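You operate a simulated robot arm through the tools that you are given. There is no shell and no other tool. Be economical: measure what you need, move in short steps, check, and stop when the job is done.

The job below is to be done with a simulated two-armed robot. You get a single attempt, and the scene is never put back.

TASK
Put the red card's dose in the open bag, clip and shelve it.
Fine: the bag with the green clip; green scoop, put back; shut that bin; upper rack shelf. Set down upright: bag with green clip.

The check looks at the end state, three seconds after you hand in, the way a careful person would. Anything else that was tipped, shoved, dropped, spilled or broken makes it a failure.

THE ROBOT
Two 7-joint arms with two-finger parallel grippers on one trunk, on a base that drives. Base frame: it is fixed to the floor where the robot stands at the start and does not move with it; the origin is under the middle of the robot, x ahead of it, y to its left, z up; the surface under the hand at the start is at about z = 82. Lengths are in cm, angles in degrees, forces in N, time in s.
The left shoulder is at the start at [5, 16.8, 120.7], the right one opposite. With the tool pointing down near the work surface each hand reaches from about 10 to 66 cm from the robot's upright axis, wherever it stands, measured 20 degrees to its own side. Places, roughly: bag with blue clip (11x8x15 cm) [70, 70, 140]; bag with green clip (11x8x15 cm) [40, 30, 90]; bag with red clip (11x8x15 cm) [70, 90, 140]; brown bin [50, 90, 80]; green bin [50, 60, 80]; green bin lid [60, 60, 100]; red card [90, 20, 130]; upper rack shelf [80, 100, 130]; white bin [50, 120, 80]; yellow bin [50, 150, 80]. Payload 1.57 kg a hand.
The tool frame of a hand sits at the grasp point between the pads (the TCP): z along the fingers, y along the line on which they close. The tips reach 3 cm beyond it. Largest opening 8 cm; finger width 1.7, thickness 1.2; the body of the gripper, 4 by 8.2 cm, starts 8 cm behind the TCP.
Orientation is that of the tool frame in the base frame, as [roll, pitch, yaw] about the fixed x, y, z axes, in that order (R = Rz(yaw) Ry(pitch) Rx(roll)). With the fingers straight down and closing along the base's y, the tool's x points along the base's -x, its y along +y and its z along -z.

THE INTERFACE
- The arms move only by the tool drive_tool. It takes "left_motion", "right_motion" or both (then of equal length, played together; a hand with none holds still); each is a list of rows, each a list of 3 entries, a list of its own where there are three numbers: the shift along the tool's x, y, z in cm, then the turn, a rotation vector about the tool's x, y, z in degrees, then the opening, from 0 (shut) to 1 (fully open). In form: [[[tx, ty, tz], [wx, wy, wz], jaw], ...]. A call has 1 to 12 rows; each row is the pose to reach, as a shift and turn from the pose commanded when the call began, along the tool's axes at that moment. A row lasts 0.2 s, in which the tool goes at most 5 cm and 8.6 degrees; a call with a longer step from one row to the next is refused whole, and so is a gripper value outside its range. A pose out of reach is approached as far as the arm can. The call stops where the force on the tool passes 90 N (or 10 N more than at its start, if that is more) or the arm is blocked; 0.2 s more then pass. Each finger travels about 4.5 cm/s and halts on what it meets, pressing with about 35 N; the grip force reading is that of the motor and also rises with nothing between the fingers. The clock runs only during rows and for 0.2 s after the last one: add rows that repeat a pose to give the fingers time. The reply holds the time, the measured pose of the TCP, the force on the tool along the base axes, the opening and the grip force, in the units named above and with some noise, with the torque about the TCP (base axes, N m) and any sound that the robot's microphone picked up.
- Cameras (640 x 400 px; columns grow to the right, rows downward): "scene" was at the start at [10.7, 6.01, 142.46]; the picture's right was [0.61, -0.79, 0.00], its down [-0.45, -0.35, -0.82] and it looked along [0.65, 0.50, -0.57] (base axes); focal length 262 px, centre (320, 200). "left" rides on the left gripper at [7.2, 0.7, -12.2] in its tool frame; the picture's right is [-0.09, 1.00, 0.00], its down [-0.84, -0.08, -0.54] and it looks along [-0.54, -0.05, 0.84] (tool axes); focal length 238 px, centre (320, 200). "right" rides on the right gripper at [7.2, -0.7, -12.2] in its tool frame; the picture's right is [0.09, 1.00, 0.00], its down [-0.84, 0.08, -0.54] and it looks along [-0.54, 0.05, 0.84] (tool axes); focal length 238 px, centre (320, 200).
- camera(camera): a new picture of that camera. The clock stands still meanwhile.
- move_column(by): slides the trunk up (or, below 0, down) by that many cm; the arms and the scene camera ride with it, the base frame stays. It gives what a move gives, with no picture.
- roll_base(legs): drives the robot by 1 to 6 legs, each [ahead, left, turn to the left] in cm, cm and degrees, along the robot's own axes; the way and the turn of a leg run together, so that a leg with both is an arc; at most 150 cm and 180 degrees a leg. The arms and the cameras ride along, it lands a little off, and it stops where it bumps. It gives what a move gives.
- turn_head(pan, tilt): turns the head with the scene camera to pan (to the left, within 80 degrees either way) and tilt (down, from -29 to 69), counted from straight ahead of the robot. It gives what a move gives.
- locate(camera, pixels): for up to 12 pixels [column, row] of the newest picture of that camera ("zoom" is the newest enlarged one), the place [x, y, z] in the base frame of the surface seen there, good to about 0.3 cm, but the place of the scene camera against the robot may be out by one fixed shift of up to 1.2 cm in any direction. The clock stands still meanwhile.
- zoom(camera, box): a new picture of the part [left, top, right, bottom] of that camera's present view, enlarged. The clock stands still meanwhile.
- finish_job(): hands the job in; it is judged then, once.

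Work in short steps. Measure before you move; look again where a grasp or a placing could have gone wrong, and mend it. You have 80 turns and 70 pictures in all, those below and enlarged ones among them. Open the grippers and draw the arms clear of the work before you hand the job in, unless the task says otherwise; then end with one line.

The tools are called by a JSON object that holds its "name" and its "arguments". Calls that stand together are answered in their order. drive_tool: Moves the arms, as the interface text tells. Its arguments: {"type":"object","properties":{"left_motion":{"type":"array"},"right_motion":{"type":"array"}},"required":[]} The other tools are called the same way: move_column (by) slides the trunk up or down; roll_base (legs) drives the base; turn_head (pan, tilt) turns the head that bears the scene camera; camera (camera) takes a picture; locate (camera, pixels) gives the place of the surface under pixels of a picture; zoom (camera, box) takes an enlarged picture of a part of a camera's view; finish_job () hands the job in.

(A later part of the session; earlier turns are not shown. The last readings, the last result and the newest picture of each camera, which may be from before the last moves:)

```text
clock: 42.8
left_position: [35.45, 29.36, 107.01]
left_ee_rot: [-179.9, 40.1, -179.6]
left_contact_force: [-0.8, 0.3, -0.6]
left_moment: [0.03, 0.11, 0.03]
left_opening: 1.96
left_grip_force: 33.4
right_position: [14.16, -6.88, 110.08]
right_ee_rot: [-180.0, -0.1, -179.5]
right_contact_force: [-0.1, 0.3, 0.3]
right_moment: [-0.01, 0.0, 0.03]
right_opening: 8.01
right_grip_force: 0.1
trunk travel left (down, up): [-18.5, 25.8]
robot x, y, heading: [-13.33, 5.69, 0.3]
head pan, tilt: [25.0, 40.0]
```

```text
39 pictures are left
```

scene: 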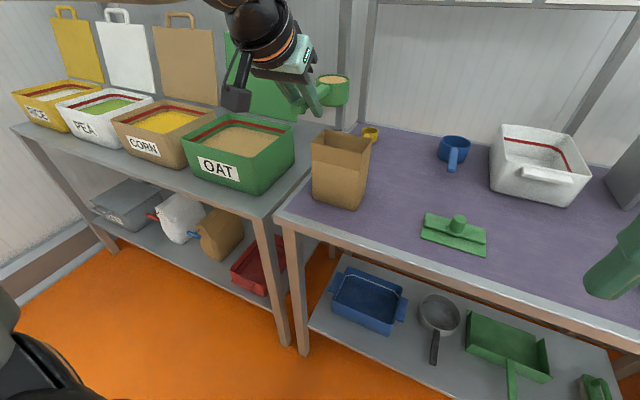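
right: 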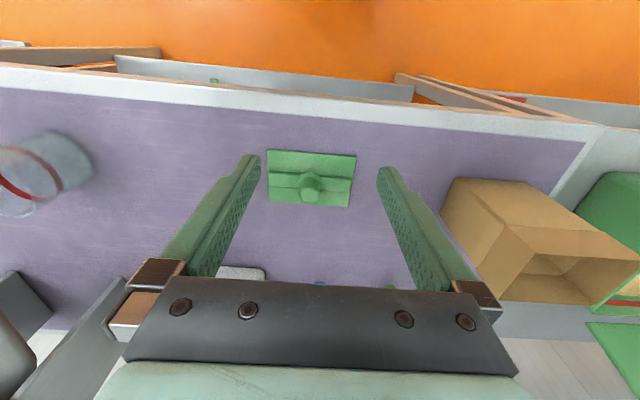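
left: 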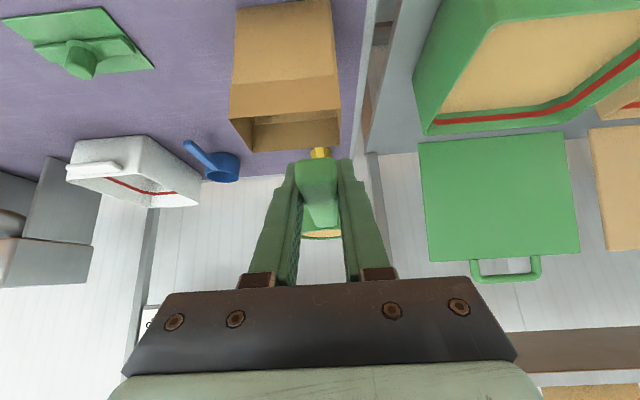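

I measure the bag's rim in the left picture.

{"name": "zoom", "arguments": {"camera": "left", "box": [210, 60, 360, 160]}}

{"name": "locate", "arguments": {"camera": "left", "pixels": [[231, 117], [338, 109], [249, 150], [340, 150], [285, 114], [290, 149], [235, 80], [335, 76], [237, 10], [329, 3]]}}

{"name": "locate", "arguments": {"camera": "scene", "pixels": [[312, 143], [359, 155], [372, 140], [330, 130], [314, 200], [357, 210], [368, 180]]}}

```text
4.00 times, centred on (285, 110) of left
```

zoom: 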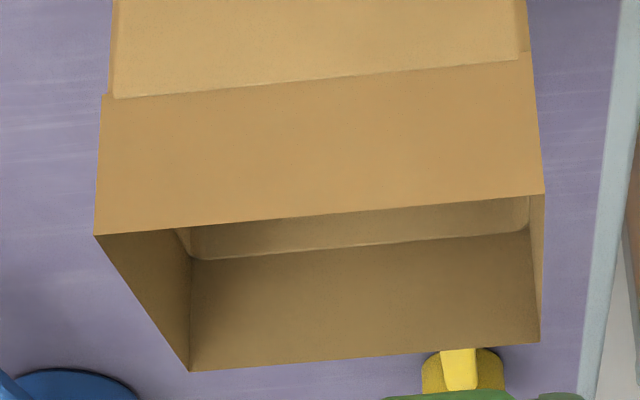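

```text
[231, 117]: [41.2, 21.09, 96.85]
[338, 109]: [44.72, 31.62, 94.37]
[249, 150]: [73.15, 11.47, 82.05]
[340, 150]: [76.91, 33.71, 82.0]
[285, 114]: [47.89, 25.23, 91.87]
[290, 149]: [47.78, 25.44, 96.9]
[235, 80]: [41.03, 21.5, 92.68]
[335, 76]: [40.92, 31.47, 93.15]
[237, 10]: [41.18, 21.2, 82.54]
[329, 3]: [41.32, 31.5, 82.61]
```

```text
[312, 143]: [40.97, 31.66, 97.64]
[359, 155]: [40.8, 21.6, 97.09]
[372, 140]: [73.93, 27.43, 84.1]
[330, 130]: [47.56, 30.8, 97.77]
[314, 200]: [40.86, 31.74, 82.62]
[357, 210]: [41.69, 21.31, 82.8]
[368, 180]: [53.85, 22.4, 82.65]
```

Bag spans x 41–49, y 21.2–31.6, rim z 97. I bring the cup centre over (45, 26.5) with the handle at z≈100.6 (TCP ≈ (33.8, 26.4, 100.6)).

{"name": "drive_tool", "arguments": {"left_motion": [[[0.9, -0.5, 0.6], [0, 0, 0], 0], [[1.8, -1, 1.3], [0, 0, 0], 0], [[2.7, -1.5, 2], [0, 0, 0], 0], [[3.6, -2, 2.6], [0, 0, 0], 0], [[4.5, -2.5, 3.3], [0, 0, 0], 0], [[5.4, -3, 3.9], [0, 0, 0], 0], [[5.4, -3, 3.9], [0, 0, 0], 0]]}}

{"name": "zoom", "arguments": {"camera": "scene", "box": [220, 40, 420, 220]}}

```text
clock: 44.4
left_position: [33.9, 26.38, 100.58]
left_ee_rot: [-180.0, 40.0, -179.6]
left_contact_force: [-0.3, -0.7, -1.1]
left_moment: [0.01, 0.11, 0.0]
left_opening: 1.95
left_grip_force: 33.3
right_position: [14.05, -6.86, 110.08]
right_ee_rot: [-179.9, 0.0, -179.6]
right_contact_force: [-0.7, 0.4, -0.8]
right_moment: [0.04, -0.01, -0.02]
right_opening: 8.03
right_grip_force: 0.1
trunk travel left (down, up): [-18.5, 25.8]
robot x, y, heading: [-13.12, 5.61, 0.4]
head pan, tilt: [25.0, 40.0]
```

```text
2.22 times, centred on (320, 130) of scene
```

zoom: 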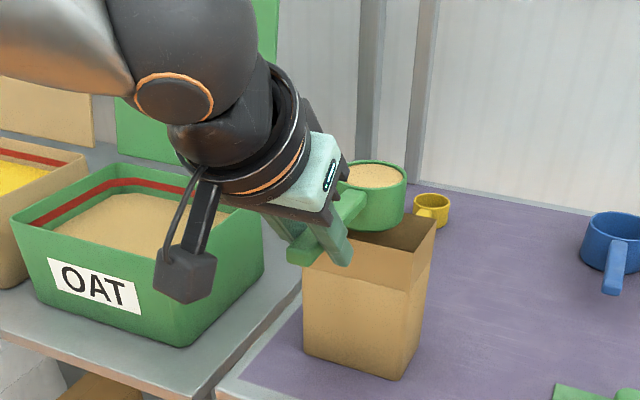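

The cup looks to be over the bag. I check its measured position against the bag rim.

{"name": "locate", "arguments": {"camera": "zoom", "pixels": [[376, 176], [403, 178], [378, 226], [402, 215], [345, 180], [376, 166], [420, 278], [436, 215]]}}

```text
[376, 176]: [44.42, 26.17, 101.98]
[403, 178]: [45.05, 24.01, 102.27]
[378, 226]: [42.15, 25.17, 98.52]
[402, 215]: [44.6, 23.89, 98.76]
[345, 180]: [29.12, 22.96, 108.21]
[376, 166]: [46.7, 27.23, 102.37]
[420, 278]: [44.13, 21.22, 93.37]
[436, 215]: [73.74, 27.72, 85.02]
```

Cup centre ≈(44.7, 26.3), above the bag opening. I roll it 41° about the handle axis first to see that the arm follows.

{"name": "drive_tool", "arguments": {"left_motion": [[[0, 0, 0], [6.28, 0, -5.27], 0], [[0, 0, 0], [12.56, 0, -10.54], 0], [[0, 0, 0], [18.84, 0, -15.81], 0], [[0, 0, 0], [25.12, 0, -21.08], 0], [[0, 0, 0], [31.4, 0, -26.35], 0]]}}

{"name": "zoom", "arguments": {"camera": "scene", "box": [220, 40, 420, 220]}}

```text
clock: 45.6
left_position: [33.9, 26.57, 100.58]
left_ee_rot: [-131.2, 29.1, -150.7]
left_contact_force: [0.2, -0.5, -1.3]
left_moment: [0.02, 0.11, 0.03]
left_opening: 1.93
left_grip_force: 33.3
right_position: [14.11, -6.87, 110.0]
right_ee_rot: [-179.9, 0.0, -179.6]
right_contact_force: [0.2, 0.4, 0.5]
right_moment: [-0.02, -0.03, 0.0]
right_opening: 8.02
right_grip_force: 0.1
trunk travel left (down, up): [-18.5, 25.8]
robot x, y, heading: [-12.82, 5.46, 0.4]
head pan, tilt: [25.0, 40.0]
```

```text
2.22 times, centred on (320, 130) of scene
```

zoom: 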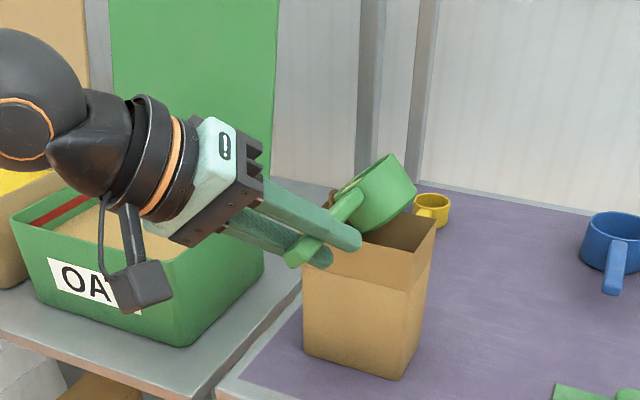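

Rolling correctly about the handle. Continue to ~115° and hold to empty.

{"name": "drive_tool", "arguments": {"left_motion": [[[0, 0, 0], [6.28, 0, -5.27], 0], [[0, 0, 0], [12.56, 0, -10.54], 0], [[0, 0, 0], [18.84, 0, -15.81], 0], [[0, 0, 0], [25.12, 0, -21.08], 0], [[0, 0, 0], [31.4, 0, -26.35], 0], [[0, 0, 0], [37.68, 0, -31.62], 0], [[0, 0, 0], [43.96, 0, -36.89], 0], [[0, 0, 0], [50.24, 0, -42.16], 0], [[0, 0, 0], [56.5, 0, -47.4], 0], [[0, 0, 0], [56.5, 0, -47.4], 0], [[0, 0, 0], [56.5, 0, -47.4], 0], [[0, 0, 0], [56.5, 0, -47.4], 0]]}}

{"name": "zoom", "arguments": {"camera": "scene", "box": [220, 40, 420, 220]}}

```text
clock: 48.2
left_position: [34.05, 26.72, 100.55]
left_ee_rot: [-70.4, -15.5, -142.3]
left_contact_force: [0.8, 0.1, -1.1]
left_moment: [-0.01, 0.08, -0.02]
left_opening: 1.95
left_grip_force: 33.2
left hand out of reach, approached as far as the arm can: row 6, 7, 8
right_position: [14.12, -6.85, 110.1]
right_ee_rot: [180.0, 0.1, -179.6]
right_contact_force: [0.3, -0.4, -0.1]
right_moment: [0.0, 0.02, 0.05]
right_opening: 7.99
right_grip_force: 0.0
trunk travel left (down, up): [-18.5, 25.8]
robot x, y, heading: [-13.15, 5.71, 0.3]
head pan, tilt: [25.0, 40.0]
```

```text
2.22 times, centred on (320, 130) of scene
```

zoom: 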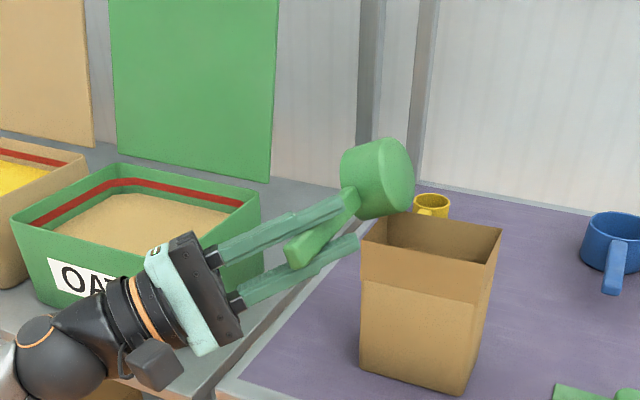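

The arm deviated for a moment (rows 6–8) and the bag seems pushed to the right, still upright. I check for spills and where the oats went.

{"name": "camera", "arguments": {"camera": "scene"}}

{"name": "camera", "arguments": {"camera": "left"}}

{"name": "locate", "arguments": {"camera": "scene", "pixels": [[332, 162], [331, 205], [364, 215], [376, 142], [342, 138], [368, 172], [345, 95], [350, 143]]}}

```text
34 pictures are left
```

scene: 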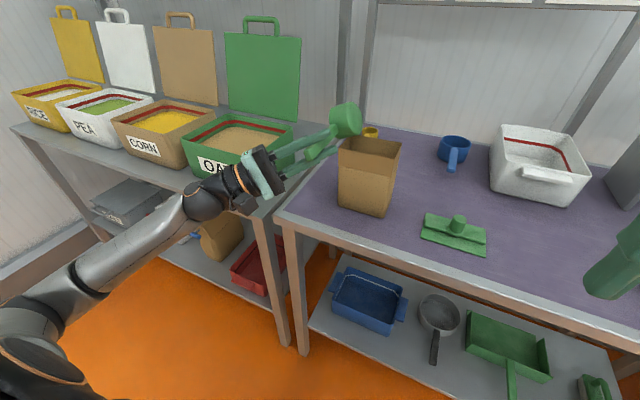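

```text
33 pictures are left
```

left: 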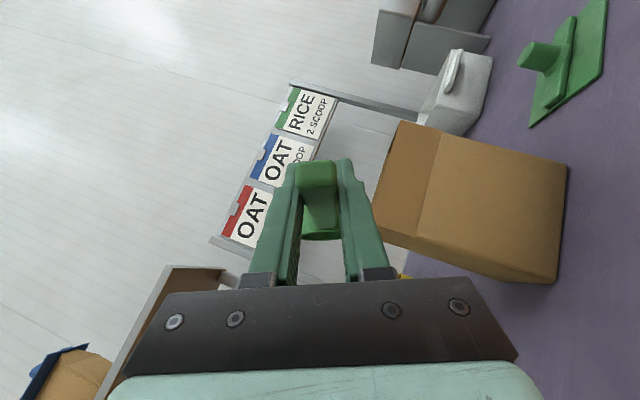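

```text
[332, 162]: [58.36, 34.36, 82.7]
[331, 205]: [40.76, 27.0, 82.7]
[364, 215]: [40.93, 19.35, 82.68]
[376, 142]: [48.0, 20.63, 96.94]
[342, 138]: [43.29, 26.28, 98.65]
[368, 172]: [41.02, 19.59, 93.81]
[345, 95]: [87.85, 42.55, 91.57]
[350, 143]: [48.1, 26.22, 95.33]
```

Bag slid ~4 cm toward −y but stands; no spill seen. I lift the scoop straight up 10 cm before rolling back.

{"name": "drive_tool", "arguments": {"left_motion": [[[0.5, -1.8, 0.65], [0, 0, 0], 0], [[1.07, -3.6, 1.3], [0, 0, 0], 0], [[1.6, -5.4, 1.95], [0, 0, 0], 0], [[2.1, -7.3, 2.6], [0, 0, 0], 0], [[2.67, -9.1, 3.2], [0, 0, 0], 0], [[2.67, -9.1, 3.2], [0, 0, 0], 0]]}}

{"name": "zoom", "arguments": {"camera": "scene", "box": [260, 60, 460, 240]}}

```text
clock: 49.6
left_position: [33.84, 26.62, 110.89]
left_ee_rot: [-70.5, -15.7, -142.4]
left_contact_force: [-1.1, 0.7, 0.0]
left_moment: [0.02, 0.05, 0.02]
left_opening: 1.96
left_grip_force: 33.3
right_position: [14.16, -6.94, 110.1]
right_ee_rot: [-180.0, 0.1, -179.6]
right_contact_force: [0.4, 0.4, 0.2]
right_moment: [0.0, -0.01, -0.03]
right_opening: 7.98
right_grip_force: 0.0
trunk travel left (down, up): [-18.5, 25.8]
robot x, y, heading: [-13.04, 5.5, 0.3]
head pan, tilt: [25.0, 40.0]
```

```text
2.22 times, centred on (360, 150) of scene
```

zoom: 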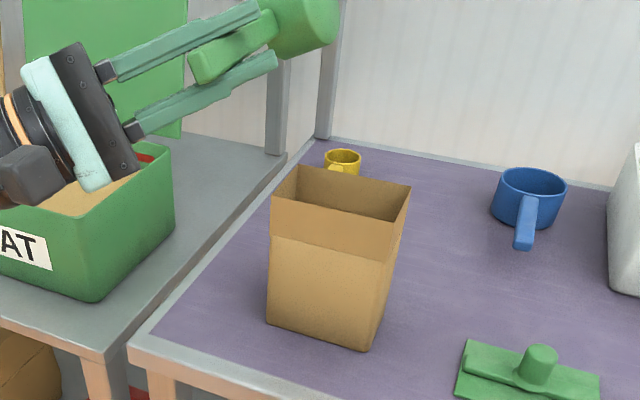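

Nothing spilled on the table. I roll the empty scoop back upright here, 14 cm above the bag rim.

{"name": "drive_tool", "arguments": {"left_motion": [[[0, 0, 0], [-6.28, 0, 5.27], 0], [[0, 0, 0], [-12.56, 0, 10.54], 0], [[0, 0, 0], [-18.84, 0, 15.81], 0], [[0, 0, 0], [-25.12, 0, 21.08], 0], [[0, 0, 0], [-31.4, 0, 26.35], 0], [[0, 0, 0], [-37.68, 0, 31.62], 0], [[0, 0, 0], [-43.96, 0, 36.89], 0], [[0, 0, 0], [-50.24, 0, 42.16], 0], [[0, 0, 0], [-56.5, 0, 47.4], 0], [[0, 0, 0], [-62.8, 0, 52.7], 0], [[0, 0, 0], [-69.1, 0, 58], 0], [[0, 0, 0], [-75.4, 0, 63.2], 0]]}}

{"name": "drive_tool", "arguments": {"left_motion": [[[0, 0, 0], [-6.28, 0, 5.27], 0], [[0, 0, 0], [-12.4, 0, 10.4], 0], [[0, 0, 0], [-12.4, 0, 10.4], 0]]}}

{"name": "camera", "arguments": {"camera": "left"}}

```text
clock: 52.2
left_position: [33.8, 26.41, 110.62]
left_ee_rot: [-159.4, 38.0, -166.5]
left_contact_force: [0.3, 0.0, -0.7]
left_moment: [-0.01, 0.07, 0.04]
left_opening: 1.92
left_grip_force: 33.1
right_position: [14.1, -6.98, 110.0]
right_ee_rot: [180.0, 0.0, -179.7]
right_contact_force: [1.0, -0.3, -0.1]
right_moment: [-0.04, -0.02, 0.02]
right_opening: 8.02
right_grip_force: 0.1
trunk travel left (down, up): [-18.5, 25.8]
robot x, y, heading: [-13.04, 5.48, 0.2]
head pan, tilt: [25.0, 40.0]
```

```text
clock: 53.0
left_position: [33.78, 26.6, 110.45]
left_ee_rot: [-179.9, 40.0, -179.5]
left_contact_force: [0.0, -0.6, -0.5]
left_moment: [0.02, 0.05, 0.02]
left_opening: 1.93
left_grip_force: 33.1
right_position: [14.05, -6.8, 110.05]
right_ee_rot: [180.0, 0.0, -179.7]
right_contact_force: [-0.2, 0.4, 0.5]
right_moment: [0.02, 0.0, 0.01]
right_opening: 8.0
right_grip_force: 0.1
trunk travel left (down, up): [-18.5, 25.8]
robot x, y, heading: [-13.25, 5.5, 0.4]
head pan, tilt: [25.0, 40.0]
```

```text
31 pictures are left
```

left: 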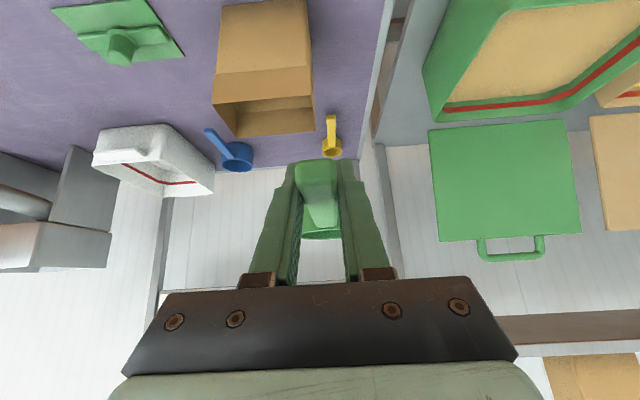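

No reach problem at this height, so for the second pour I'll lower the trunk ~9 instead. Now back to the bin for scoop two.

{"name": "roll_base", "arguments": {"legs": [[0, 33, 0], [7, 0, 0]]}}

{"name": "camera", "arguments": {"camera": "scene"}}

```text
clock: 57.1
left_position: [40.51, 59.61, 110.45]
left_ee_rot: [-179.8, 40.0, -179.5]
left_contact_force: [0.6, 0.5, -0.5]
left_moment: [0.02, 0.08, 0.01]
left_opening: 1.93
left_grip_force: 33.3
right_position: [20.7, 26.42, 110.12]
right_ee_rot: [179.9, 0.0, -179.7]
right_contact_force: [0.2, 0.2, 0.1]
right_moment: [-0.02, -0.01, 0.01]
right_opening: 7.99
right_grip_force: 0.0
trunk travel left (down, up): [-18.5, 25.8]
robot x, y, heading: [-6.43, 38.59, 0.2]
head pan, tilt: [25.0, 40.0]
```

```text
30 pictures are left
```

scene: 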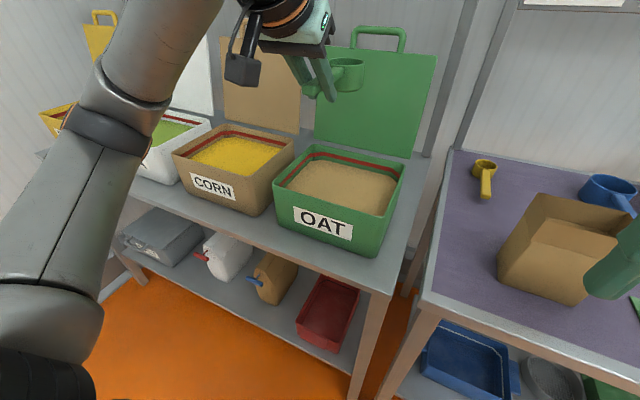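

Hand back over the bin at (40.5, 59.6). Tip the scoop 45° again at z≈103.

{"name": "drive_tool", "arguments": {"left_motion": [[[0.7, 0, 1], [0, 7.5, 0], 0], [[1.5, 0, 2], [0, 15, 0], 0], [[2.3, 0, 3], [0, 22.5, 0], 0], [[3, 0, 4], [0, 30, 0], 0], [[3.8, 0, 5], [0, 37.5, 0], 0], [[4.53, 0, 5.86], [0, 45, 0], 0], [[4.53, 0, 5.86], [0, 45, 0], 0]]}}

{"name": "camera", "arguments": {"camera": "scene"}}

```text
clock: 58.7
left_position: [40.74, 59.72, 103.02]
left_ee_rot: [-179.8, -5.0, -179.6]
left_contact_force: [0.4, 0.8, -1.6]
left_moment: [0.04, 0.02, 0.0]
left_opening: 1.89
left_grip_force: 33.5
right_position: [20.78, 26.4, 110.1]
right_ee_rot: [-180.0, 0.0, -179.6]
right_contact_force: [-0.5, 0.2, -0.1]
right_moment: [-0.01, 0.0, -0.01]
right_opening: 7.98
right_grip_force: 0.0
trunk travel left (down, up): [-18.5, 25.8]
robot x, y, heading: [-6.39, 38.93, 0.2]
head pan, tilt: [25.0, 40.0]
```

```text
29 pictures are left
```

scene: 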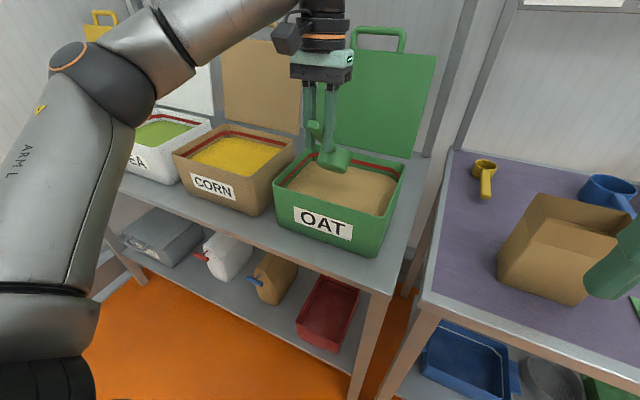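

Before the stroke I check how far the elbow is from the rack bins.

{"name": "locate", "arguments": {"camera": "scene", "pixels": [[120, 110], [150, 100], [140, 125], [180, 75], [225, 42], [340, 190], [370, 195]]}}

```text
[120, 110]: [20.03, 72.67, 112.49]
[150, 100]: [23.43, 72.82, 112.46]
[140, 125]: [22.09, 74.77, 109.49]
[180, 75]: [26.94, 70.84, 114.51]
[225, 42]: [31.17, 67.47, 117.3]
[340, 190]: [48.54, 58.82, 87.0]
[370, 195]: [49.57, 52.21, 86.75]
```

Elbow at x≈22, z≈110, well clear. Run the same scooping stroke.

{"name": "drive_tool", "arguments": {"left_motion": [[[-0.6, 0, 4.5], [0, 0, 0], 0], [[-1.19, 0, 9.03], [0, 0, 0], 0], [[-3.1, 0, 9.1], [0, 0, 0], 0], [[-5, 0, 9.1], [0, 0, 0], 0], [[-4.7, 0, 9.7], [0, -5, 0], 0], [[-4.35, 0, 10.26], [0, -10, 0], 0], [[-4, 0, 10.7], [0, -15, 0], 0], [[-3.67, 0, 11.1], [0, -20, 0], 0], [[-3.3, 0, 10.9], [0, -25, 0], 0], [[-2.95, 0, 10.79], [0, -30, 0], 0], [[-2.6, 0, 9.9], [0, -35, 0], 0], [[-2.38, 0, 8.9], [0, -40, 0], 0]]}}

{"name": "zoom", "arguments": {"camera": "scene", "box": [240, 0, 496, 260]}}

```text
clock: 61.3
left_position: [42.3, 59.61, 94.16]
left_ee_rot: [-179.8, 35.1, -179.5]
left_contact_force: [0.7, -0.1, -1.7]
left_moment: [-0.02, 0.11, 0.0]
left_opening: 1.95
left_grip_force: 33.3
right_position: [20.63, 26.38, 110.17]
right_ee_rot: [179.9, 0.0, -179.6]
right_contact_force: [-0.4, -0.2, -0.7]
right_moment: [0.01, 0.0, -0.05]
right_opening: 7.96
right_grip_force: 0.1
trunk travel left (down, up): [-18.5, 25.8]
robot x, y, heading: [-6.38, 38.66, 0.3]
head pan, tilt: [25.0, 40.0]
```

```text
1.54 times, centred on (368, 130) of scene
```

zoom: 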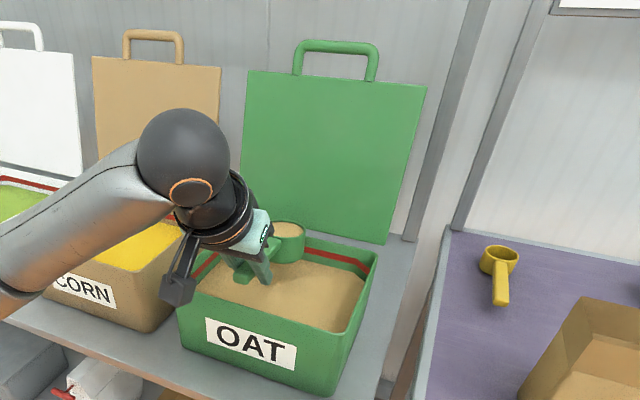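

Full again. Raise slowly to z≈112, then drive to the bag's new place (y≈21).

{"name": "drive_tool", "arguments": {"left_motion": [[[-0.4, 0, -0.6], [0, -1, 0], 0], [[-1.0, 0, -1.5], [0, -2, 0], 0], [[-1.9, 0, -2.7], [0, -3, 0], 0], [[-3, 0, -4.3], [0, -4, 0], 0], [[-4.2, 0, -6], [0, -5, 0], 0], [[-5.4, 0, -7.7], [0, -5, 0], 0], [[-6.6, 0, -9.4], [0, -5, 0], 0], [[-7.8, 0, -11.1], [0, -5, 0], 0], [[-9, 0, -12.8], [0, -5, 0], 0], [[-9.8, 0, -14], [0, -5, 0], 0], [[-10.3, 0, -14.7], [0, -5, 0], 0]]}}

{"name": "roll_base", "arguments": {"legs": [[-8, 0, 0], [0, -37.5, 0]]}}

{"name": "camera", "arguments": {"camera": "left"}}

{"name": "camera", "arguments": {"camera": "scene"}}

```text
clock: 63.7
left_position: [42.11, 59.78, 112.02]
left_ee_rot: [-179.8, 40.1, -179.5]
left_contact_force: [-0.1, -0.3, -1.2]
left_moment: [0.02, 0.1, 0.01]
left_opening: 1.97
left_grip_force: 33.2
right_position: [20.81, 26.3, 110.1]
right_ee_rot: [-180.0, 0.0, -179.6]
right_contact_force: [-0.2, 0.1, 0.5]
right_moment: [0.01, 0.03, 0.0]
right_opening: 7.99
right_grip_force: 0.0
trunk travel left (down, up): [-18.5, 25.8]
robot x, y, heading: [-6.32, 38.66, 0.6]
head pan, tilt: [25.0, 40.0]
```

```text
clock: 68.2
left_position: [34.61, 22.32, 112.09]
left_ee_rot: [-179.8, 39.9, -178.8]
left_contact_force: [0.1, 0.3, -0.8]
left_moment: [0.03, 0.09, 0.0]
left_opening: 1.97
left_grip_force: 33.7
right_position: [13.43, -11.28, 110.12]
right_ee_rot: [-179.9, 0.1, -178.9]
right_contact_force: [-1.1, -0.2, 0.6]
right_moment: [-0.01, 0.02, 0.04]
right_opening: 7.99
right_grip_force: 0.1
trunk travel left (down, up): [-18.5, 25.8]
robot x, y, heading: [-14.1, 1.4, 1.0]
head pan, tilt: [25.0, 40.0]
```

```text
27 pictures are left
```

left: 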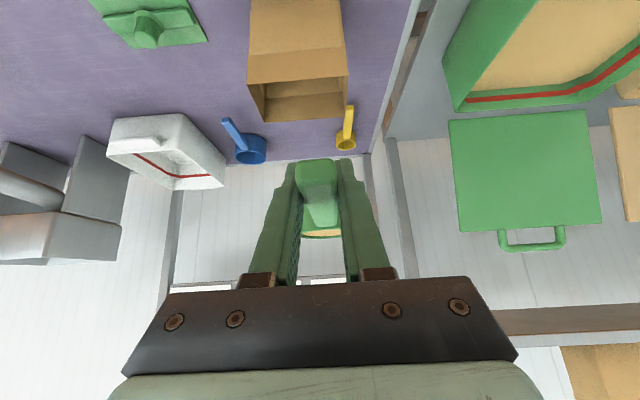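

```text
26 pictures are left
```

scene: 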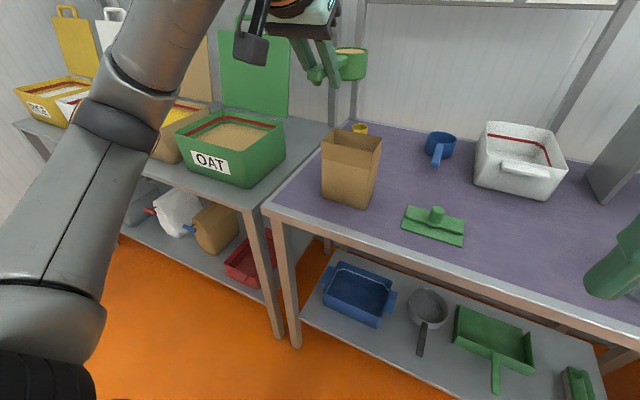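

Measure the bag rim now.

{"name": "locate", "arguments": {"camera": "left", "pixels": [[249, 80], [346, 73], [265, 118], [345, 103], [248, 84], [345, 78], [250, 70], [344, 66], [300, 110]]}}

{"name": "locate", "arguments": {"camera": "scene", "pixels": [[323, 160], [373, 172], [323, 195], [366, 206], [380, 140], [336, 133], [351, 62], [351, 49], [337, 55], [364, 55]]}}

```text
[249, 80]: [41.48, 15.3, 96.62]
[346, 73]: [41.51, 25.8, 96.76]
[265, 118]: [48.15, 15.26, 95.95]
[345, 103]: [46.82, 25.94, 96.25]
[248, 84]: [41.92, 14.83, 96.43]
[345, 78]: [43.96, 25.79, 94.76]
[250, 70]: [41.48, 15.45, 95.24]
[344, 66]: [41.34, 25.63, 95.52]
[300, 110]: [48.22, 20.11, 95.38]
```

```text
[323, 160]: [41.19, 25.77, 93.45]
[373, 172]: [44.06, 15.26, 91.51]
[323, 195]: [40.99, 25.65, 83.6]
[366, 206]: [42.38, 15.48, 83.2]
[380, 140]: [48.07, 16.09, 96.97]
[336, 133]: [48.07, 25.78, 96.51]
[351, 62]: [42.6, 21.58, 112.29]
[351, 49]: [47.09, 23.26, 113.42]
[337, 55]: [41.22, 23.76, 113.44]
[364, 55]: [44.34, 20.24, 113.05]
```

Bag now x 41.4–48.3, y 15.2–25.8. Shift the cup to centre (y −1.7, x −0.3), then lower the trunk 10.3 so the handle axis is at z≈101.7.

{"name": "drive_tool", "arguments": {"left_motion": [[[0.1, -0.6, 0], [0, 0, 0], 0], [[0.2, -1.2, 0], [0, 0, 0], 0], [[0.2, -1.7, -0.2], [0, 0, 0], 0], [[0.2, -1.7, -0.2], [0, 0, 0], 0]]}}

{"name": "move_column", "arguments": {"by": -10.3}}

{"name": "zoom", "arguments": {"camera": "scene", "box": [240, 20, 440, 200]}}

```text
clock: 69.2
left_position: [34.27, 20.67, 111.97]
left_ee_rot: [-179.8, 40.0, -179.0]
left_contact_force: [-0.6, -0.6, -0.8]
left_moment: [0.04, 0.1, 0.01]
left_opening: 1.94
left_grip_force: 33.6
right_position: [13.37, -11.36, 110.12]
right_ee_rot: [-180.0, 0.1, -179.0]
right_contact_force: [-0.6, -0.3, -0.7]
right_moment: [0.01, 0.01, -0.01]
right_opening: 8.0
right_grip_force: 0.0
trunk travel left (down, up): [-18.5, 25.8]
robot x, y, heading: [-14.07, 1.09, 1.0]
head pan, tilt: [25.0, 40.0]
```

```text
clock: 70.6
left_position: [34.27, 20.4, 101.85]
left_ee_rot: [-179.8, 40.0, -178.9]
left_contact_force: [-0.8, 0.0, -1.0]
left_moment: [0.04, 0.12, 0.01]
left_opening: 1.95
left_grip_force: 32.8
right_position: [13.43, -11.2, 99.73]
right_ee_rot: [180.0, 0.0, -179.1]
right_contact_force: [-0.1, -0.5, 1.3]
right_moment: [0.01, -0.01, 0.02]
right_opening: 8.0
right_grip_force: 0.1
trunk travel left (down, up): [-8.2, 36.1]
robot x, y, heading: [-13.95, 0.82, 1.0]
head pan, tilt: [25.0, 40.0]
```

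```text
2.22 times, centred on (340, 110) of scene
```

zoom: 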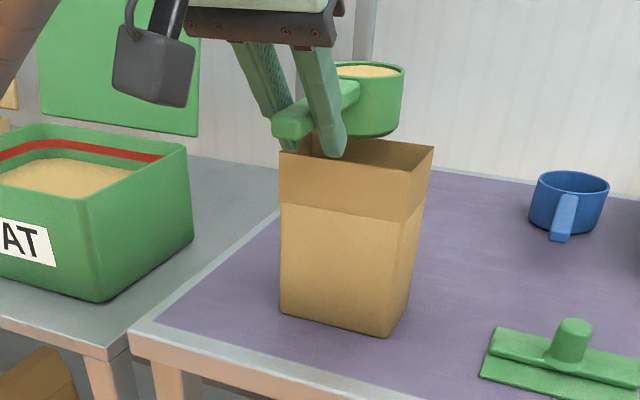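

Cup sits over the bag opening. Roll, first 41°.

{"name": "drive_tool", "arguments": {"left_motion": [[[0, 0, 0], [6.28, 0, -5.27], 0], [[0, 0, 0], [12.56, 0, -10.54], 0], [[0, 0, 0], [18.84, 0, -15.81], 0], [[0, 0, 0], [25.12, 0, -21.08], 0], [[0, 0, 0], [31.4, 0, -26.35], 0]]}}

{"name": "drive_tool", "arguments": {"left_motion": [[[0, 0, 0], [6.28, 0, -5.27], 0], [[0, 0, 0], [12.56, 0, -10.54], 0], [[0, 0, 0], [18.84, 0, -15.81], 0]]}}

```text
clock: 71.8
left_position: [34.34, 20.59, 101.68]
left_ee_rot: [-131.1, 29.0, -150.1]
left_contact_force: [-0.5, 0.6, -0.4]
left_moment: [-0.02, 0.08, -0.01]
left_opening: 1.94
left_grip_force: 33.4
right_position: [13.39, -11.27, 99.8]
right_ee_rot: [180.0, 0.0, -179.1]
right_contact_force: [-0.9, -0.2, 0.4]
right_moment: [0.02, -0.03, 0.03]
right_opening: 8.01
right_grip_force: 0.1
trunk travel left (down, up): [-8.2, 36.1]
robot x, y, heading: [-13.79, 0.77, 1.0]
head pan, tilt: [25.0, 40.0]
```

```text
clock: 72.6
left_position: [34.18, 20.6, 101.79]
left_ee_rot: [-108.9, 15.2, -141.5]
left_contact_force: [0.3, 0.3, -0.8]
left_moment: [-0.05, 0.08, 0.01]
left_opening: 1.92
left_grip_force: 33.8
right_position: [13.41, -11.36, 99.81]
right_ee_rot: [179.9, -0.1, -179.0]
right_contact_force: [-0.6, 0.6, 0.6]
right_moment: [-0.03, 0.01, -0.02]
right_opening: 8.01
right_grip_force: 0.0
trunk travel left (down, up): [-8.2, 36.1]
robot x, y, heading: [-13.87, 0.73, 1.1]
head pan, tilt: [25.0, 40.0]
```

No deviations. Continue to ~115° and hold.

{"name": "drive_tool", "arguments": {"left_motion": [[[0, 0, 0], [6.28, 0, -5.27], 0], [[0, 0, 0], [12.56, 0, -10.54], 0], [[0, 0, 0], [18.84, 0, -15.81], 0]]}}

{"name": "drive_tool", "arguments": {"left_motion": [[[0, 0, 0], [6.28, 0, -5.27], 0], [[0, 0, 0], [12.56, 0, -10.54], 0], [[0, 0, 0], [18.84, 0, -15.81], 0], [[0, 0, 0], [18.84, 0, -15.81], 0], [[0, 0, 0], [18.84, 0, -15.81], 0], [[0, 0, 0], [18.84, 0, -15.81], 0]]}}

{"name": "camera", "arguments": {"camera": "scene"}}

```text
clock: 73.4
left_position: [34.23, 20.5, 101.75]
left_ee_rot: [-89.6, -0.3, -139.0]
left_contact_force: [0.1, -0.1, -0.6]
left_moment: [0.03, 0.06, -0.01]
left_opening: 1.93
left_grip_force: 33.0
right_position: [13.3, -11.33, 99.75]
right_ee_rot: [179.9, 0.0, -179.1]
right_contact_force: [-0.3, 1.0, -0.7]
right_moment: [0.01, -0.01, -0.01]
right_opening: 8.01
right_grip_force: 0.0
trunk travel left (down, up): [-8.2, 36.1]
robot x, y, heading: [-13.81, 0.95, 1.2]
head pan, tilt: [25.0, 40.0]
```

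```text
clock: 74.8
left_position: [34.28, 20.53, 101.59]
left_ee_rot: [-70.4, -15.7, -141.7]
left_contact_force: [-0.6, 0.0, -1.1]
left_moment: [0.0, 0.08, 0.02]
left_opening: 1.92
left_grip_force: 33.2
right_position: [13.33, -11.27, 99.8]
right_ee_rot: [180.0, 0.1, -179.1]
right_contact_force: [0.1, -0.6, 0.1]
right_moment: [-0.01, 0.01, 0.0]
right_opening: 8.01
right_grip_force: 0.0
trunk travel left (down, up): [-8.2, 36.1]
robot x, y, heading: [-14.19, 1.07, 1.2]
head pan, tilt: [25.0, 40.0]
```

```text
24 pictures are left
```

scene: 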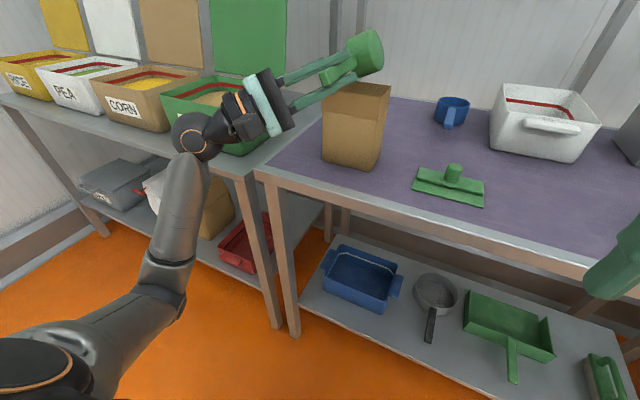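

Poured without disturbing the bag. Raise the trunk 10.3 straight up, then roll the scoop back upright.

{"name": "move_column", "arguments": {"by": 10.3}}

{"name": "drive_tool", "arguments": {"left_motion": [[[0, 0, 0], [-6.28, 0, 5.27], 0], [[0, 0, 0], [-12.56, 0, 10.54], 0], [[0, 0, 0], [-18.84, 0, 15.81], 0], [[0, 0, 0], [-25.12, 0, 21.08], 0], [[0, 0, 0], [-31.4, 0, 26.35], 0], [[0, 0, 0], [-37.68, 0, 31.62], 0], [[0, 0, 0], [-43.96, 0, 36.89], 0], [[0, 0, 0], [-50.24, 0, 42.16], 0], [[0, 0, 0], [-56.5, 0, 47.4], 0], [[0, 0, 0], [-62.8, 0, 52.7], 0], [[0, 0, 0], [-69.1, 0, 58], 0], [[0, 0, 0], [-75.4, 0, 63.2], 0]]}}

{"name": "drive_tool", "arguments": {"left_motion": [[[0, 0, 0], [-6.28, 0, 5.27], 0], [[0, 0, 0], [-12.4, 0, 10.4], 0], [[0, 0, 0], [-12.4, 0, 10.4], 0]]}}

{"name": "roll_base", "arguments": {"legs": [[0, -7, -1]]}}

{"name": "camera", "arguments": {"camera": "scene"}}

```text
clock: 76.1
left_position: [34.26, 20.53, 111.97]
left_ee_rot: [-70.4, -15.7, -141.7]
left_contact_force: [0.6, 0.2, -0.9]
left_moment: [0.01, 0.05, 0.0]
left_opening: 1.93
left_grip_force: 33.5
right_position: [13.31, -11.43, 110.08]
right_ee_rot: [180.0, -0.1, -179.0]
right_contact_force: [0.5, -0.7, -1.2]
right_moment: [0.03, 0.03, 0.03]
right_opening: 8.0
right_grip_force: 0.0
trunk travel left (down, up): [-18.5, 25.8]
robot x, y, heading: [-13.72, 1.02, 1.0]
head pan, tilt: [25.0, 40.0]
```

```text
clock: 78.7
left_position: [34.36, 20.57, 112.12]
left_ee_rot: [-159.0, 38.2, -165.5]
left_contact_force: [0.3, -0.4, -0.6]
left_moment: [0.0, 0.07, -0.01]
left_opening: 1.92
left_grip_force: 33.2
right_position: [13.44, -11.41, 110.12]
right_ee_rot: [-179.9, 0.0, -179.0]
right_contact_force: [-0.2, 0.6, -0.2]
right_moment: [-0.02, 0.03, -0.03]
right_opening: 7.96
right_grip_force: 0.0
trunk travel left (down, up): [-18.5, 25.8]
robot x, y, heading: [-13.98, 1.17, 1.1]
head pan, tilt: [25.0, 40.0]
```

```text
clock: 79.5
left_position: [34.32, 20.52, 112.01]
left_ee_rot: [-179.7, 40.0, -178.8]
left_contact_force: [0.4, 0.3, -0.8]
left_moment: [0.0, 0.07, -0.03]
left_opening: 1.94
left_grip_force: 32.8
right_position: [13.37, -11.26, 110.05]
right_ee_rot: [-180.0, 0.0, -179.0]
right_contact_force: [0.1, 0.2, 0.1]
right_moment: [0.01, -0.02, -0.02]
right_opening: 8.02
right_grip_force: 0.0
trunk travel left (down, up): [-18.5, 25.8]
robot x, y, heading: [-14.12, 0.98, 1.1]
head pan, tilt: [25.0, 40.0]
```

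```text
clock: 80.8
left_position: [34.79, 12.67, 111.94]
left_ee_rot: [-179.6, 39.9, -179.7]
left_contact_force: [-0.2, -0.8, -0.8]
left_moment: [-0.04, 0.07, 0.01]
left_opening: 1.95
left_grip_force: 33.1
right_position: [13.31, -18.72, 110.1]
right_ee_rot: [-180.0, 0.0, -179.9]
right_contact_force: [0.2, -0.2, -0.2]
right_moment: [0.03, 0.03, 0.02]
right_opening: 7.97
right_grip_force: 0.0
trunk travel left (down, up): [-18.5, 25.8]
robot x, y, heading: [-13.73, -5.83, -0.0]
head pan, tilt: [25.0, 40.0]
```

```text
23 pictures are left
```

scene: 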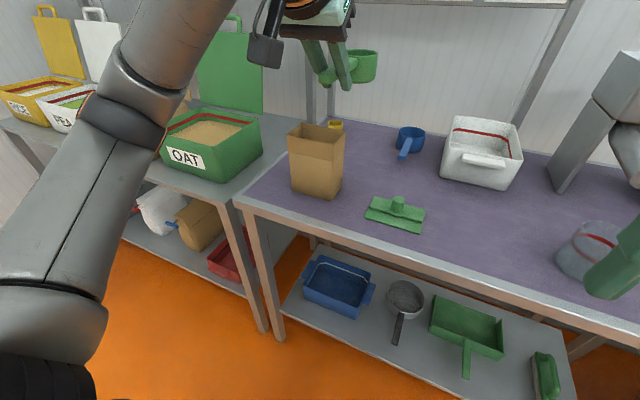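

Bag stands undisturbed with both scoops in. It now blocks the return path of the scoop, so I clip and shelve it first with the right hand, left holding the scoop aside. I reposition the base and raise the trunk.

{"name": "roll_base", "arguments": {"legs": [[0, 22, 0], [10, 0, 0]]}}

{"name": "move_column", "arguments": {"by": 10}}

{"name": "drive_tool", "arguments": {"left_motion": [[[1.7, 1.5, -1.4], [0, 0, 0], 0], [[3.4, 3, -2.9], [0, 0, 0], 0], [[5.1, 4.5, -4.3], [0, 0, 0], 0], [[6.9, 6, -5.8], [0, 0, 0], 0]]}}

{"name": "turn_head", "arguments": {"pan": 0, "tilt": 50}}

{"name": "camera", "arguments": {"camera": "scene"}}

{"name": "camera", "arguments": {"camera": "right"}}

```text
clock: 84.2
left_position: [44.31, 35.19, 111.88]
left_ee_rot: [-179.5, 40.0, -179.6]
left_contact_force: [-0.2, 0.5, -0.5]
left_moment: [-0.02, 0.04, 0.05]
left_opening: 1.9
left_grip_force: 33.0
right_position: [22.98, 3.73, 110.1]
right_ee_rot: [-180.0, 0.0, -179.9]
right_contact_force: [0.2, 0.1, 0.6]
right_moment: [-0.03, 0.02, 0.0]
right_opening: 8.01
right_grip_force: 0.0
trunk travel left (down, up): [-18.5, 25.8]
robot x, y, heading: [-3.78, 16.81, 0.1]
head pan, tilt: [25.0, 40.0]
```

```text
clock: 85.5
left_position: [44.41, 35.21, 121.98]
left_ee_rot: [-179.5, 40.1, -179.5]
left_contact_force: [-0.8, -0.1, -0.8]
left_moment: [-0.02, 0.08, -0.02]
left_opening: 1.9
left_grip_force: 33.3
right_position: [22.92, 3.69, 120.09]
right_ee_rot: [180.0, 0.0, -179.9]
right_contact_force: [0.4, -1.0, -0.3]
right_moment: [0.03, -0.02, -0.01]
right_opening: 8.02
right_grip_force: 0.0
trunk travel left (down, up): [-28.5, 15.8]
robot x, y, heading: [-4.31, 16.57, 0.0]
head pan, tilt: [25.0, 40.0]
```

```text
clock: 86.5
left_position: [35.25, 41.28, 121.89]
left_ee_rot: [-179.6, 40.0, -179.5]
left_contact_force: [-0.4, 0.8, -1.4]
left_moment: [0.02, 0.06, -0.03]
left_opening: 1.9
left_grip_force: 33.3
right_position: [22.78, 3.73, 120.08]
right_ee_rot: [-179.9, 0.2, -179.8]
right_contact_force: [-0.4, 0.3, -0.3]
right_moment: [0.03, -0.02, -0.01]
right_opening: 8.01
right_grip_force: 0.1
trunk travel left (down, up): [-28.5, 15.8]
robot x, y, heading: [-4.27, 16.66, 0.1]
head pan, tilt: [25.0, 40.0]
```

```text
clock: 87.4
left_position: [35.31, 41.09, 121.98]
left_ee_rot: [-179.5, 40.1, -179.5]
left_contact_force: [0.1, 0.3, -0.1]
left_moment: [0.0, 0.08, 0.02]
left_opening: 1.92
left_grip_force: 33.3
right_position: [22.82, 3.71, 120.07]
right_ee_rot: [180.0, 0.1, -179.9]
right_contact_force: [1.1, -0.2, 0.1]
right_moment: [0.0, -0.02, 0.03]
right_opening: 7.99
right_grip_force: 0.1
trunk travel left (down, up): [-28.5, 15.8]
robot x, y, heading: [-3.84, 16.59, 0.3]
head pan, tilt: [0.0, 50.0]
```

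```text
22 pictures are left
```

scene: 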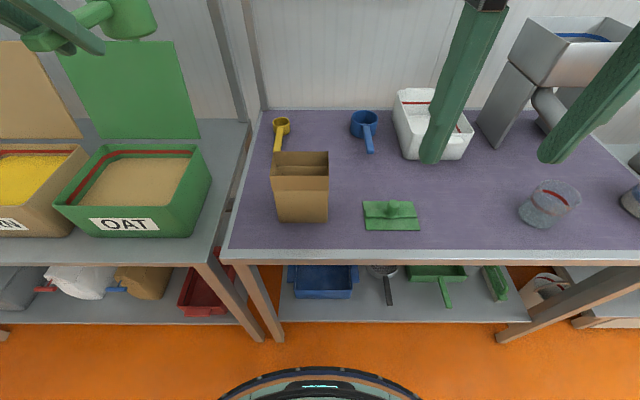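

```text
21 pictures are left
```

right: 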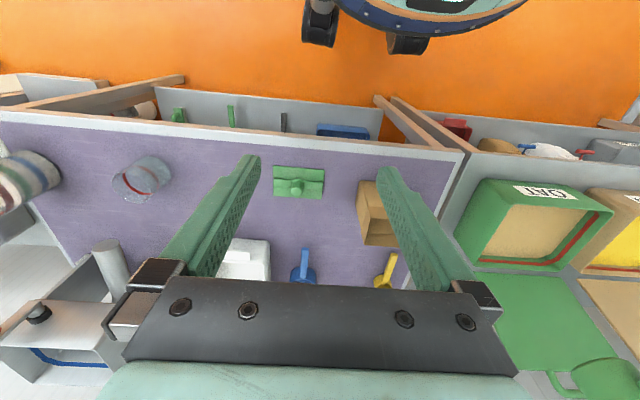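

Table is clean. I locate the clip knob and bag from both cameras.

{"name": "locate", "arguments": {"camera": "right", "pixels": [[297, 187], [274, 166], [324, 169], [322, 199], [273, 197], [297, 180], [363, 220], [367, 244], [398, 222]]}}

{"name": "locate", "arguments": {"camera": "scene", "pixels": [[393, 205], [363, 200], [414, 201], [419, 230], [364, 231], [272, 176], [328, 176], [273, 152], [329, 152], [300, 165], [300, 158]]}}

```text
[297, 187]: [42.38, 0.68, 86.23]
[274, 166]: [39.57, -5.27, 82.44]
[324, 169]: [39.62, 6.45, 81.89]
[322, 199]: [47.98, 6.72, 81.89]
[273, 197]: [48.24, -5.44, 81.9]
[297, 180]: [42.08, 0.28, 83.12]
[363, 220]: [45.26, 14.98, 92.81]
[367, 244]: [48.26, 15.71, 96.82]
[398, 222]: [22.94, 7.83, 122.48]
```

```text
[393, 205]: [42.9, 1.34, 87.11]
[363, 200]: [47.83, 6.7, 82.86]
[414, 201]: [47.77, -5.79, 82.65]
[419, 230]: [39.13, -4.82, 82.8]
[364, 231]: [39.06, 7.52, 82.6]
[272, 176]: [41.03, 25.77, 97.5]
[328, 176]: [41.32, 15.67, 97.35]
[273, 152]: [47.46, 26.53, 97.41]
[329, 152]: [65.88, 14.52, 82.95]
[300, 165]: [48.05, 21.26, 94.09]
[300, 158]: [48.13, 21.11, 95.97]
```

Clip plate x 39.6–48, y −5.3–6.6; knob at ≈(43.6, 0.7), top ≈86.6. Bring the right hand above it and look.

{"name": "drive_tool", "arguments": {"right_motion": [[[-3, -0.4, 3], [0, 0, 0], 1], [[-6, -0.8, 6], [0, 0, 0], 1], [[-9.5, -1.2, 9], [0, 0, 0], 0.9], [[-13, -1.7, 12], [0, 0, 0], 0.8], [[-16.5, -2.2, 15], [0, 0, 0], 0.7], [[-19.5, -2.7, 18], [0, 0, 0], 0.65], [[-20.9, -3, 21], [0, 0, 0], 0.6], [[-20.9, -3, 23], [0, 0, 0], 0.6]]}}

{"name": "camera", "arguments": {"camera": "right"}}

```text
clock: 89.2
left_position: [35.37, 41.27, 122.02]
left_ee_rot: [-179.5, 40.0, -179.4]
left_contact_force: [-0.2, 0.8, -0.8]
left_moment: [0.01, 0.05, -0.01]
left_opening: 1.92
left_grip_force: 33.9
right_position: [43.84, 0.93, 97.11]
right_ee_rot: [-180.0, 0.1, -179.8]
right_contact_force: [-0.3, -0.8, 0.2]
right_moment: [0.04, 0.0, 0.0]
right_opening: 4.76
right_grip_force: 0.1
trunk travel left (down, up): [-28.5, 15.8]
robot x, y, heading: [-4.03, 16.45, 0.2]
head pan, tilt: [0.0, 50.0]
```

```text
20 pictures are left
```

right: 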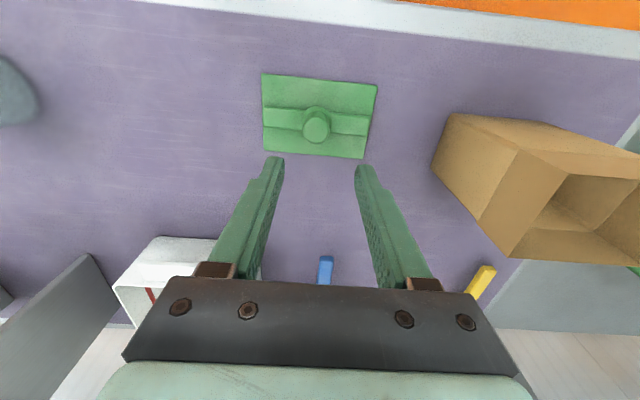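

{"name": "zoom", "arguments": {"camera": "right", "box": [250, 65, 390, 165]}}

{"name": "locate", "arguments": {"camera": "right", "pixels": [[316, 128], [307, 128], [325, 128], [316, 112], [340, 118], [345, 128], [263, 74], [377, 86], [363, 157], [264, 146]]}}

```text
4.00 times, centred on (320, 115) of right
```

zoom: 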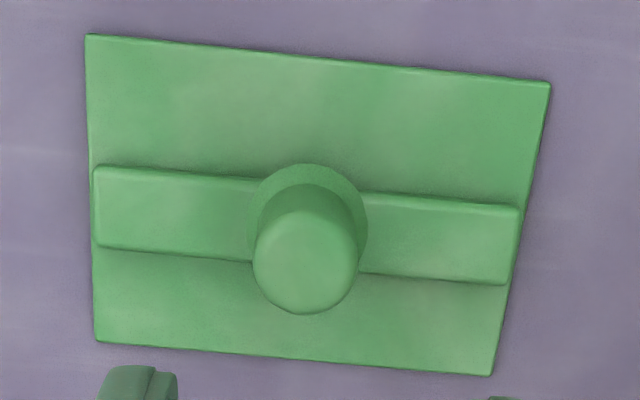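

```text
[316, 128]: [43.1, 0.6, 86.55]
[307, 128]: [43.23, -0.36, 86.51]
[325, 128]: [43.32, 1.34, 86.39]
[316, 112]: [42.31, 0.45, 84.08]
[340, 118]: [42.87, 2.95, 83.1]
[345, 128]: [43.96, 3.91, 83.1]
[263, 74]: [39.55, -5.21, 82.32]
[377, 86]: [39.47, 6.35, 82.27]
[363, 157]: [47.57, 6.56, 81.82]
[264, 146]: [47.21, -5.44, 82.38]
```

Knob centre ≈(43.3, 0.55), top 86.5, ridge 83.1. Descend to TCP z≈86.7 and close.

{"name": "drive_tool", "arguments": {"right_motion": [[[0.5, -0.35, 4], [0, 0, 0], 0.6], [[0.5, -0.35, 8], [0, 0, 0], 0.6], [[0.5, -0.35, 10.3], [0, 0, 0], 0.6], [[0.5, -0.35, 10.3], [0, 0, 0], 0.6], [[0.5, -0.35, 10.3], [0, 0, 0], 0], [[0.5, -0.35, 10.3], [0, 0, 0], 0], [[0.5, -0.35, 10.3], [0, 0, 0], 0], [[0.5, -0.35, 10.3], [0, 0, 0], 0], [[0.5, -0.35, 10.3], [0, 0, 0], 0]]}}

```text
clock: 91.2
left_position: [35.29, 41.14, 121.91]
left_ee_rot: [-179.5, 40.1, -179.6]
left_contact_force: [0.2, -0.3, -0.6]
left_moment: [0.02, 0.08, 0.01]
left_opening: 1.93
left_grip_force: 33.4
right_position: [43.22, 0.39, 86.99]
right_ee_rot: [179.9, 0.0, -179.8]
right_contact_force: [-0.4, 0.8, 0.1]
right_moment: [0.01, -0.01, -0.01]
right_opening: 2.39
right_grip_force: 34.8
trunk travel left (down, up): [-28.5, 15.8]
robot x, y, heading: [-4.2, 16.66, 0.1]
head pan, tilt: [0.0, 50.0]
```

Knob gripped (2.39 cm, 35 N). Lift gently to z≈107, then over to the bag centre (44.8, 20.5).

{"name": "drive_tool", "arguments": {"right_motion": [[[0, 0, -0.7], [0, 0, 0], 0], [[0, 0, -1.8], [0, 0, 0], 0], [[0, 0, -4], [0, 0, 0], 0], [[0, 0, -7], [0, 0, 0], 0], [[0, 0, -10], [0, 0, 0], 0], [[0, 0, -13], [0, 0, 0], 0], [[0, 0, -16], [0, 0, 0], 0], [[0, 0, -19], [0, 0, 0], 0], [[0, 0, -20], [0, 0, 0], 0]]}}

{"name": "drive_tool", "arguments": {"right_motion": [[[-0.3, 2.5, 0], [0, 0, 0], 0], [[-0.6, 5, 0], [0, 0, 0], 0], [[-0.9, 8, 0], [0, 0, 0], 0], [[-1.1, 11, 0], [0, 0, 0], 0], [[-1.3, 14, 0], [0, 0, 0], 0], [[-1.4, 17, 0], [0, 0, 0], 0], [[-1.4, 19, 0], [0, 0, 0], 0], [[-1.4, 20, 0], [0, 0, 0], 0], [[-1.4, 20, 0], [0, 0, 0], 0]]}}

{"name": "camera", "arguments": {"camera": "right"}}

{"name": "camera", "arguments": {"camera": "scene"}}

```text
clock: 93.2
left_position: [35.34, 41.19, 121.97]
left_ee_rot: [-179.5, 40.0, -179.4]
left_contact_force: [0.7, -0.2, -1.8]
left_moment: [0.0, 0.07, 0.0]
left_opening: 1.92
left_grip_force: 33.0
right_position: [43.26, 0.34, 106.94]
right_ee_rot: [-179.9, 0.0, -179.8]
right_contact_force: [0.7, -0.1, -0.8]
right_moment: [0.0, 0.02, 0.0]
right_opening: 2.39
right_grip_force: 35.0
trunk travel left (down, up): [-28.5, 15.8]
robot x, y, heading: [-4.09, 16.19, 0.2]
head pan, tilt: [0.0, 50.0]
```

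```text
clock: 95.2
left_position: [35.35, 41.25, 121.89]
left_ee_rot: [-179.5, 40.0, -179.5]
left_contact_force: [-0.2, 0.5, -0.6]
left_moment: [-0.01, 0.05, -0.01]
left_opening: 1.92
left_grip_force: 32.9
right_position: [44.73, 20.45, 106.76]
right_ee_rot: [180.0, 0.0, -180.0]
right_contact_force: [-0.4, 0.2, 0.5]
right_moment: [0.0, 0.02, -0.01]
right_opening: 2.44
right_grip_force: 34.8
trunk travel left (down, up): [-28.5, 15.8]
robot x, y, heading: [-4.05, 16.27, 0.2]
head pan, tilt: [0.0, 50.0]
```

```text
18 pictures are left
```

right: 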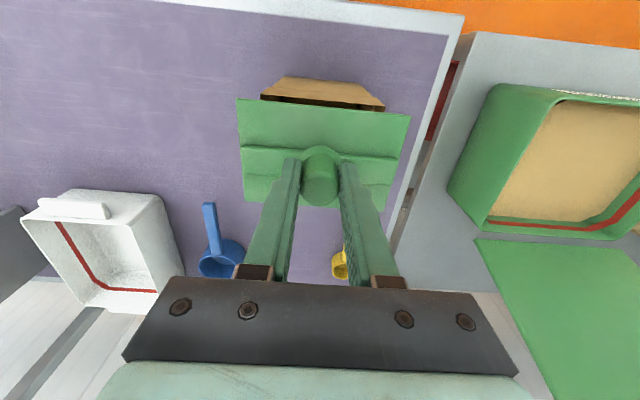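

```text
17 pictures are left
```

scene: 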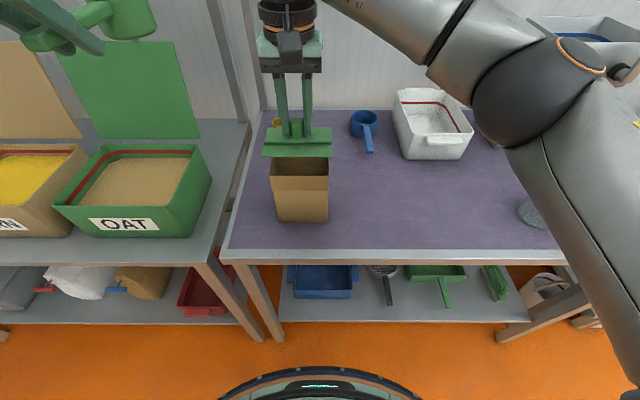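

Verify clip vs. bag alignment.

{"name": "locate", "arguments": {"camera": "right", "pixels": [[240, 101], [408, 115], [320, 108], [263, 99], [382, 109], [285, 80], [363, 82]]}}

{"name": "locate", "arguments": {"camera": "scene", "pixels": [[264, 155], [331, 156], [271, 176], [328, 176]]}}

```text
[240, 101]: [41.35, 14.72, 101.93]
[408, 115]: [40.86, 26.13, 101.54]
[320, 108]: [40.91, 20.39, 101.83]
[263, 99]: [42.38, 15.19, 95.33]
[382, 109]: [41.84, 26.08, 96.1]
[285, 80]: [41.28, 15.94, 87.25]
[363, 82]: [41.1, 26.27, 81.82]
```

```text
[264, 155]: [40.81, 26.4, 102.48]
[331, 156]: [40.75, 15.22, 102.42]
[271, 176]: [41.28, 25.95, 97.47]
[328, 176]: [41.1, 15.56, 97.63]
```

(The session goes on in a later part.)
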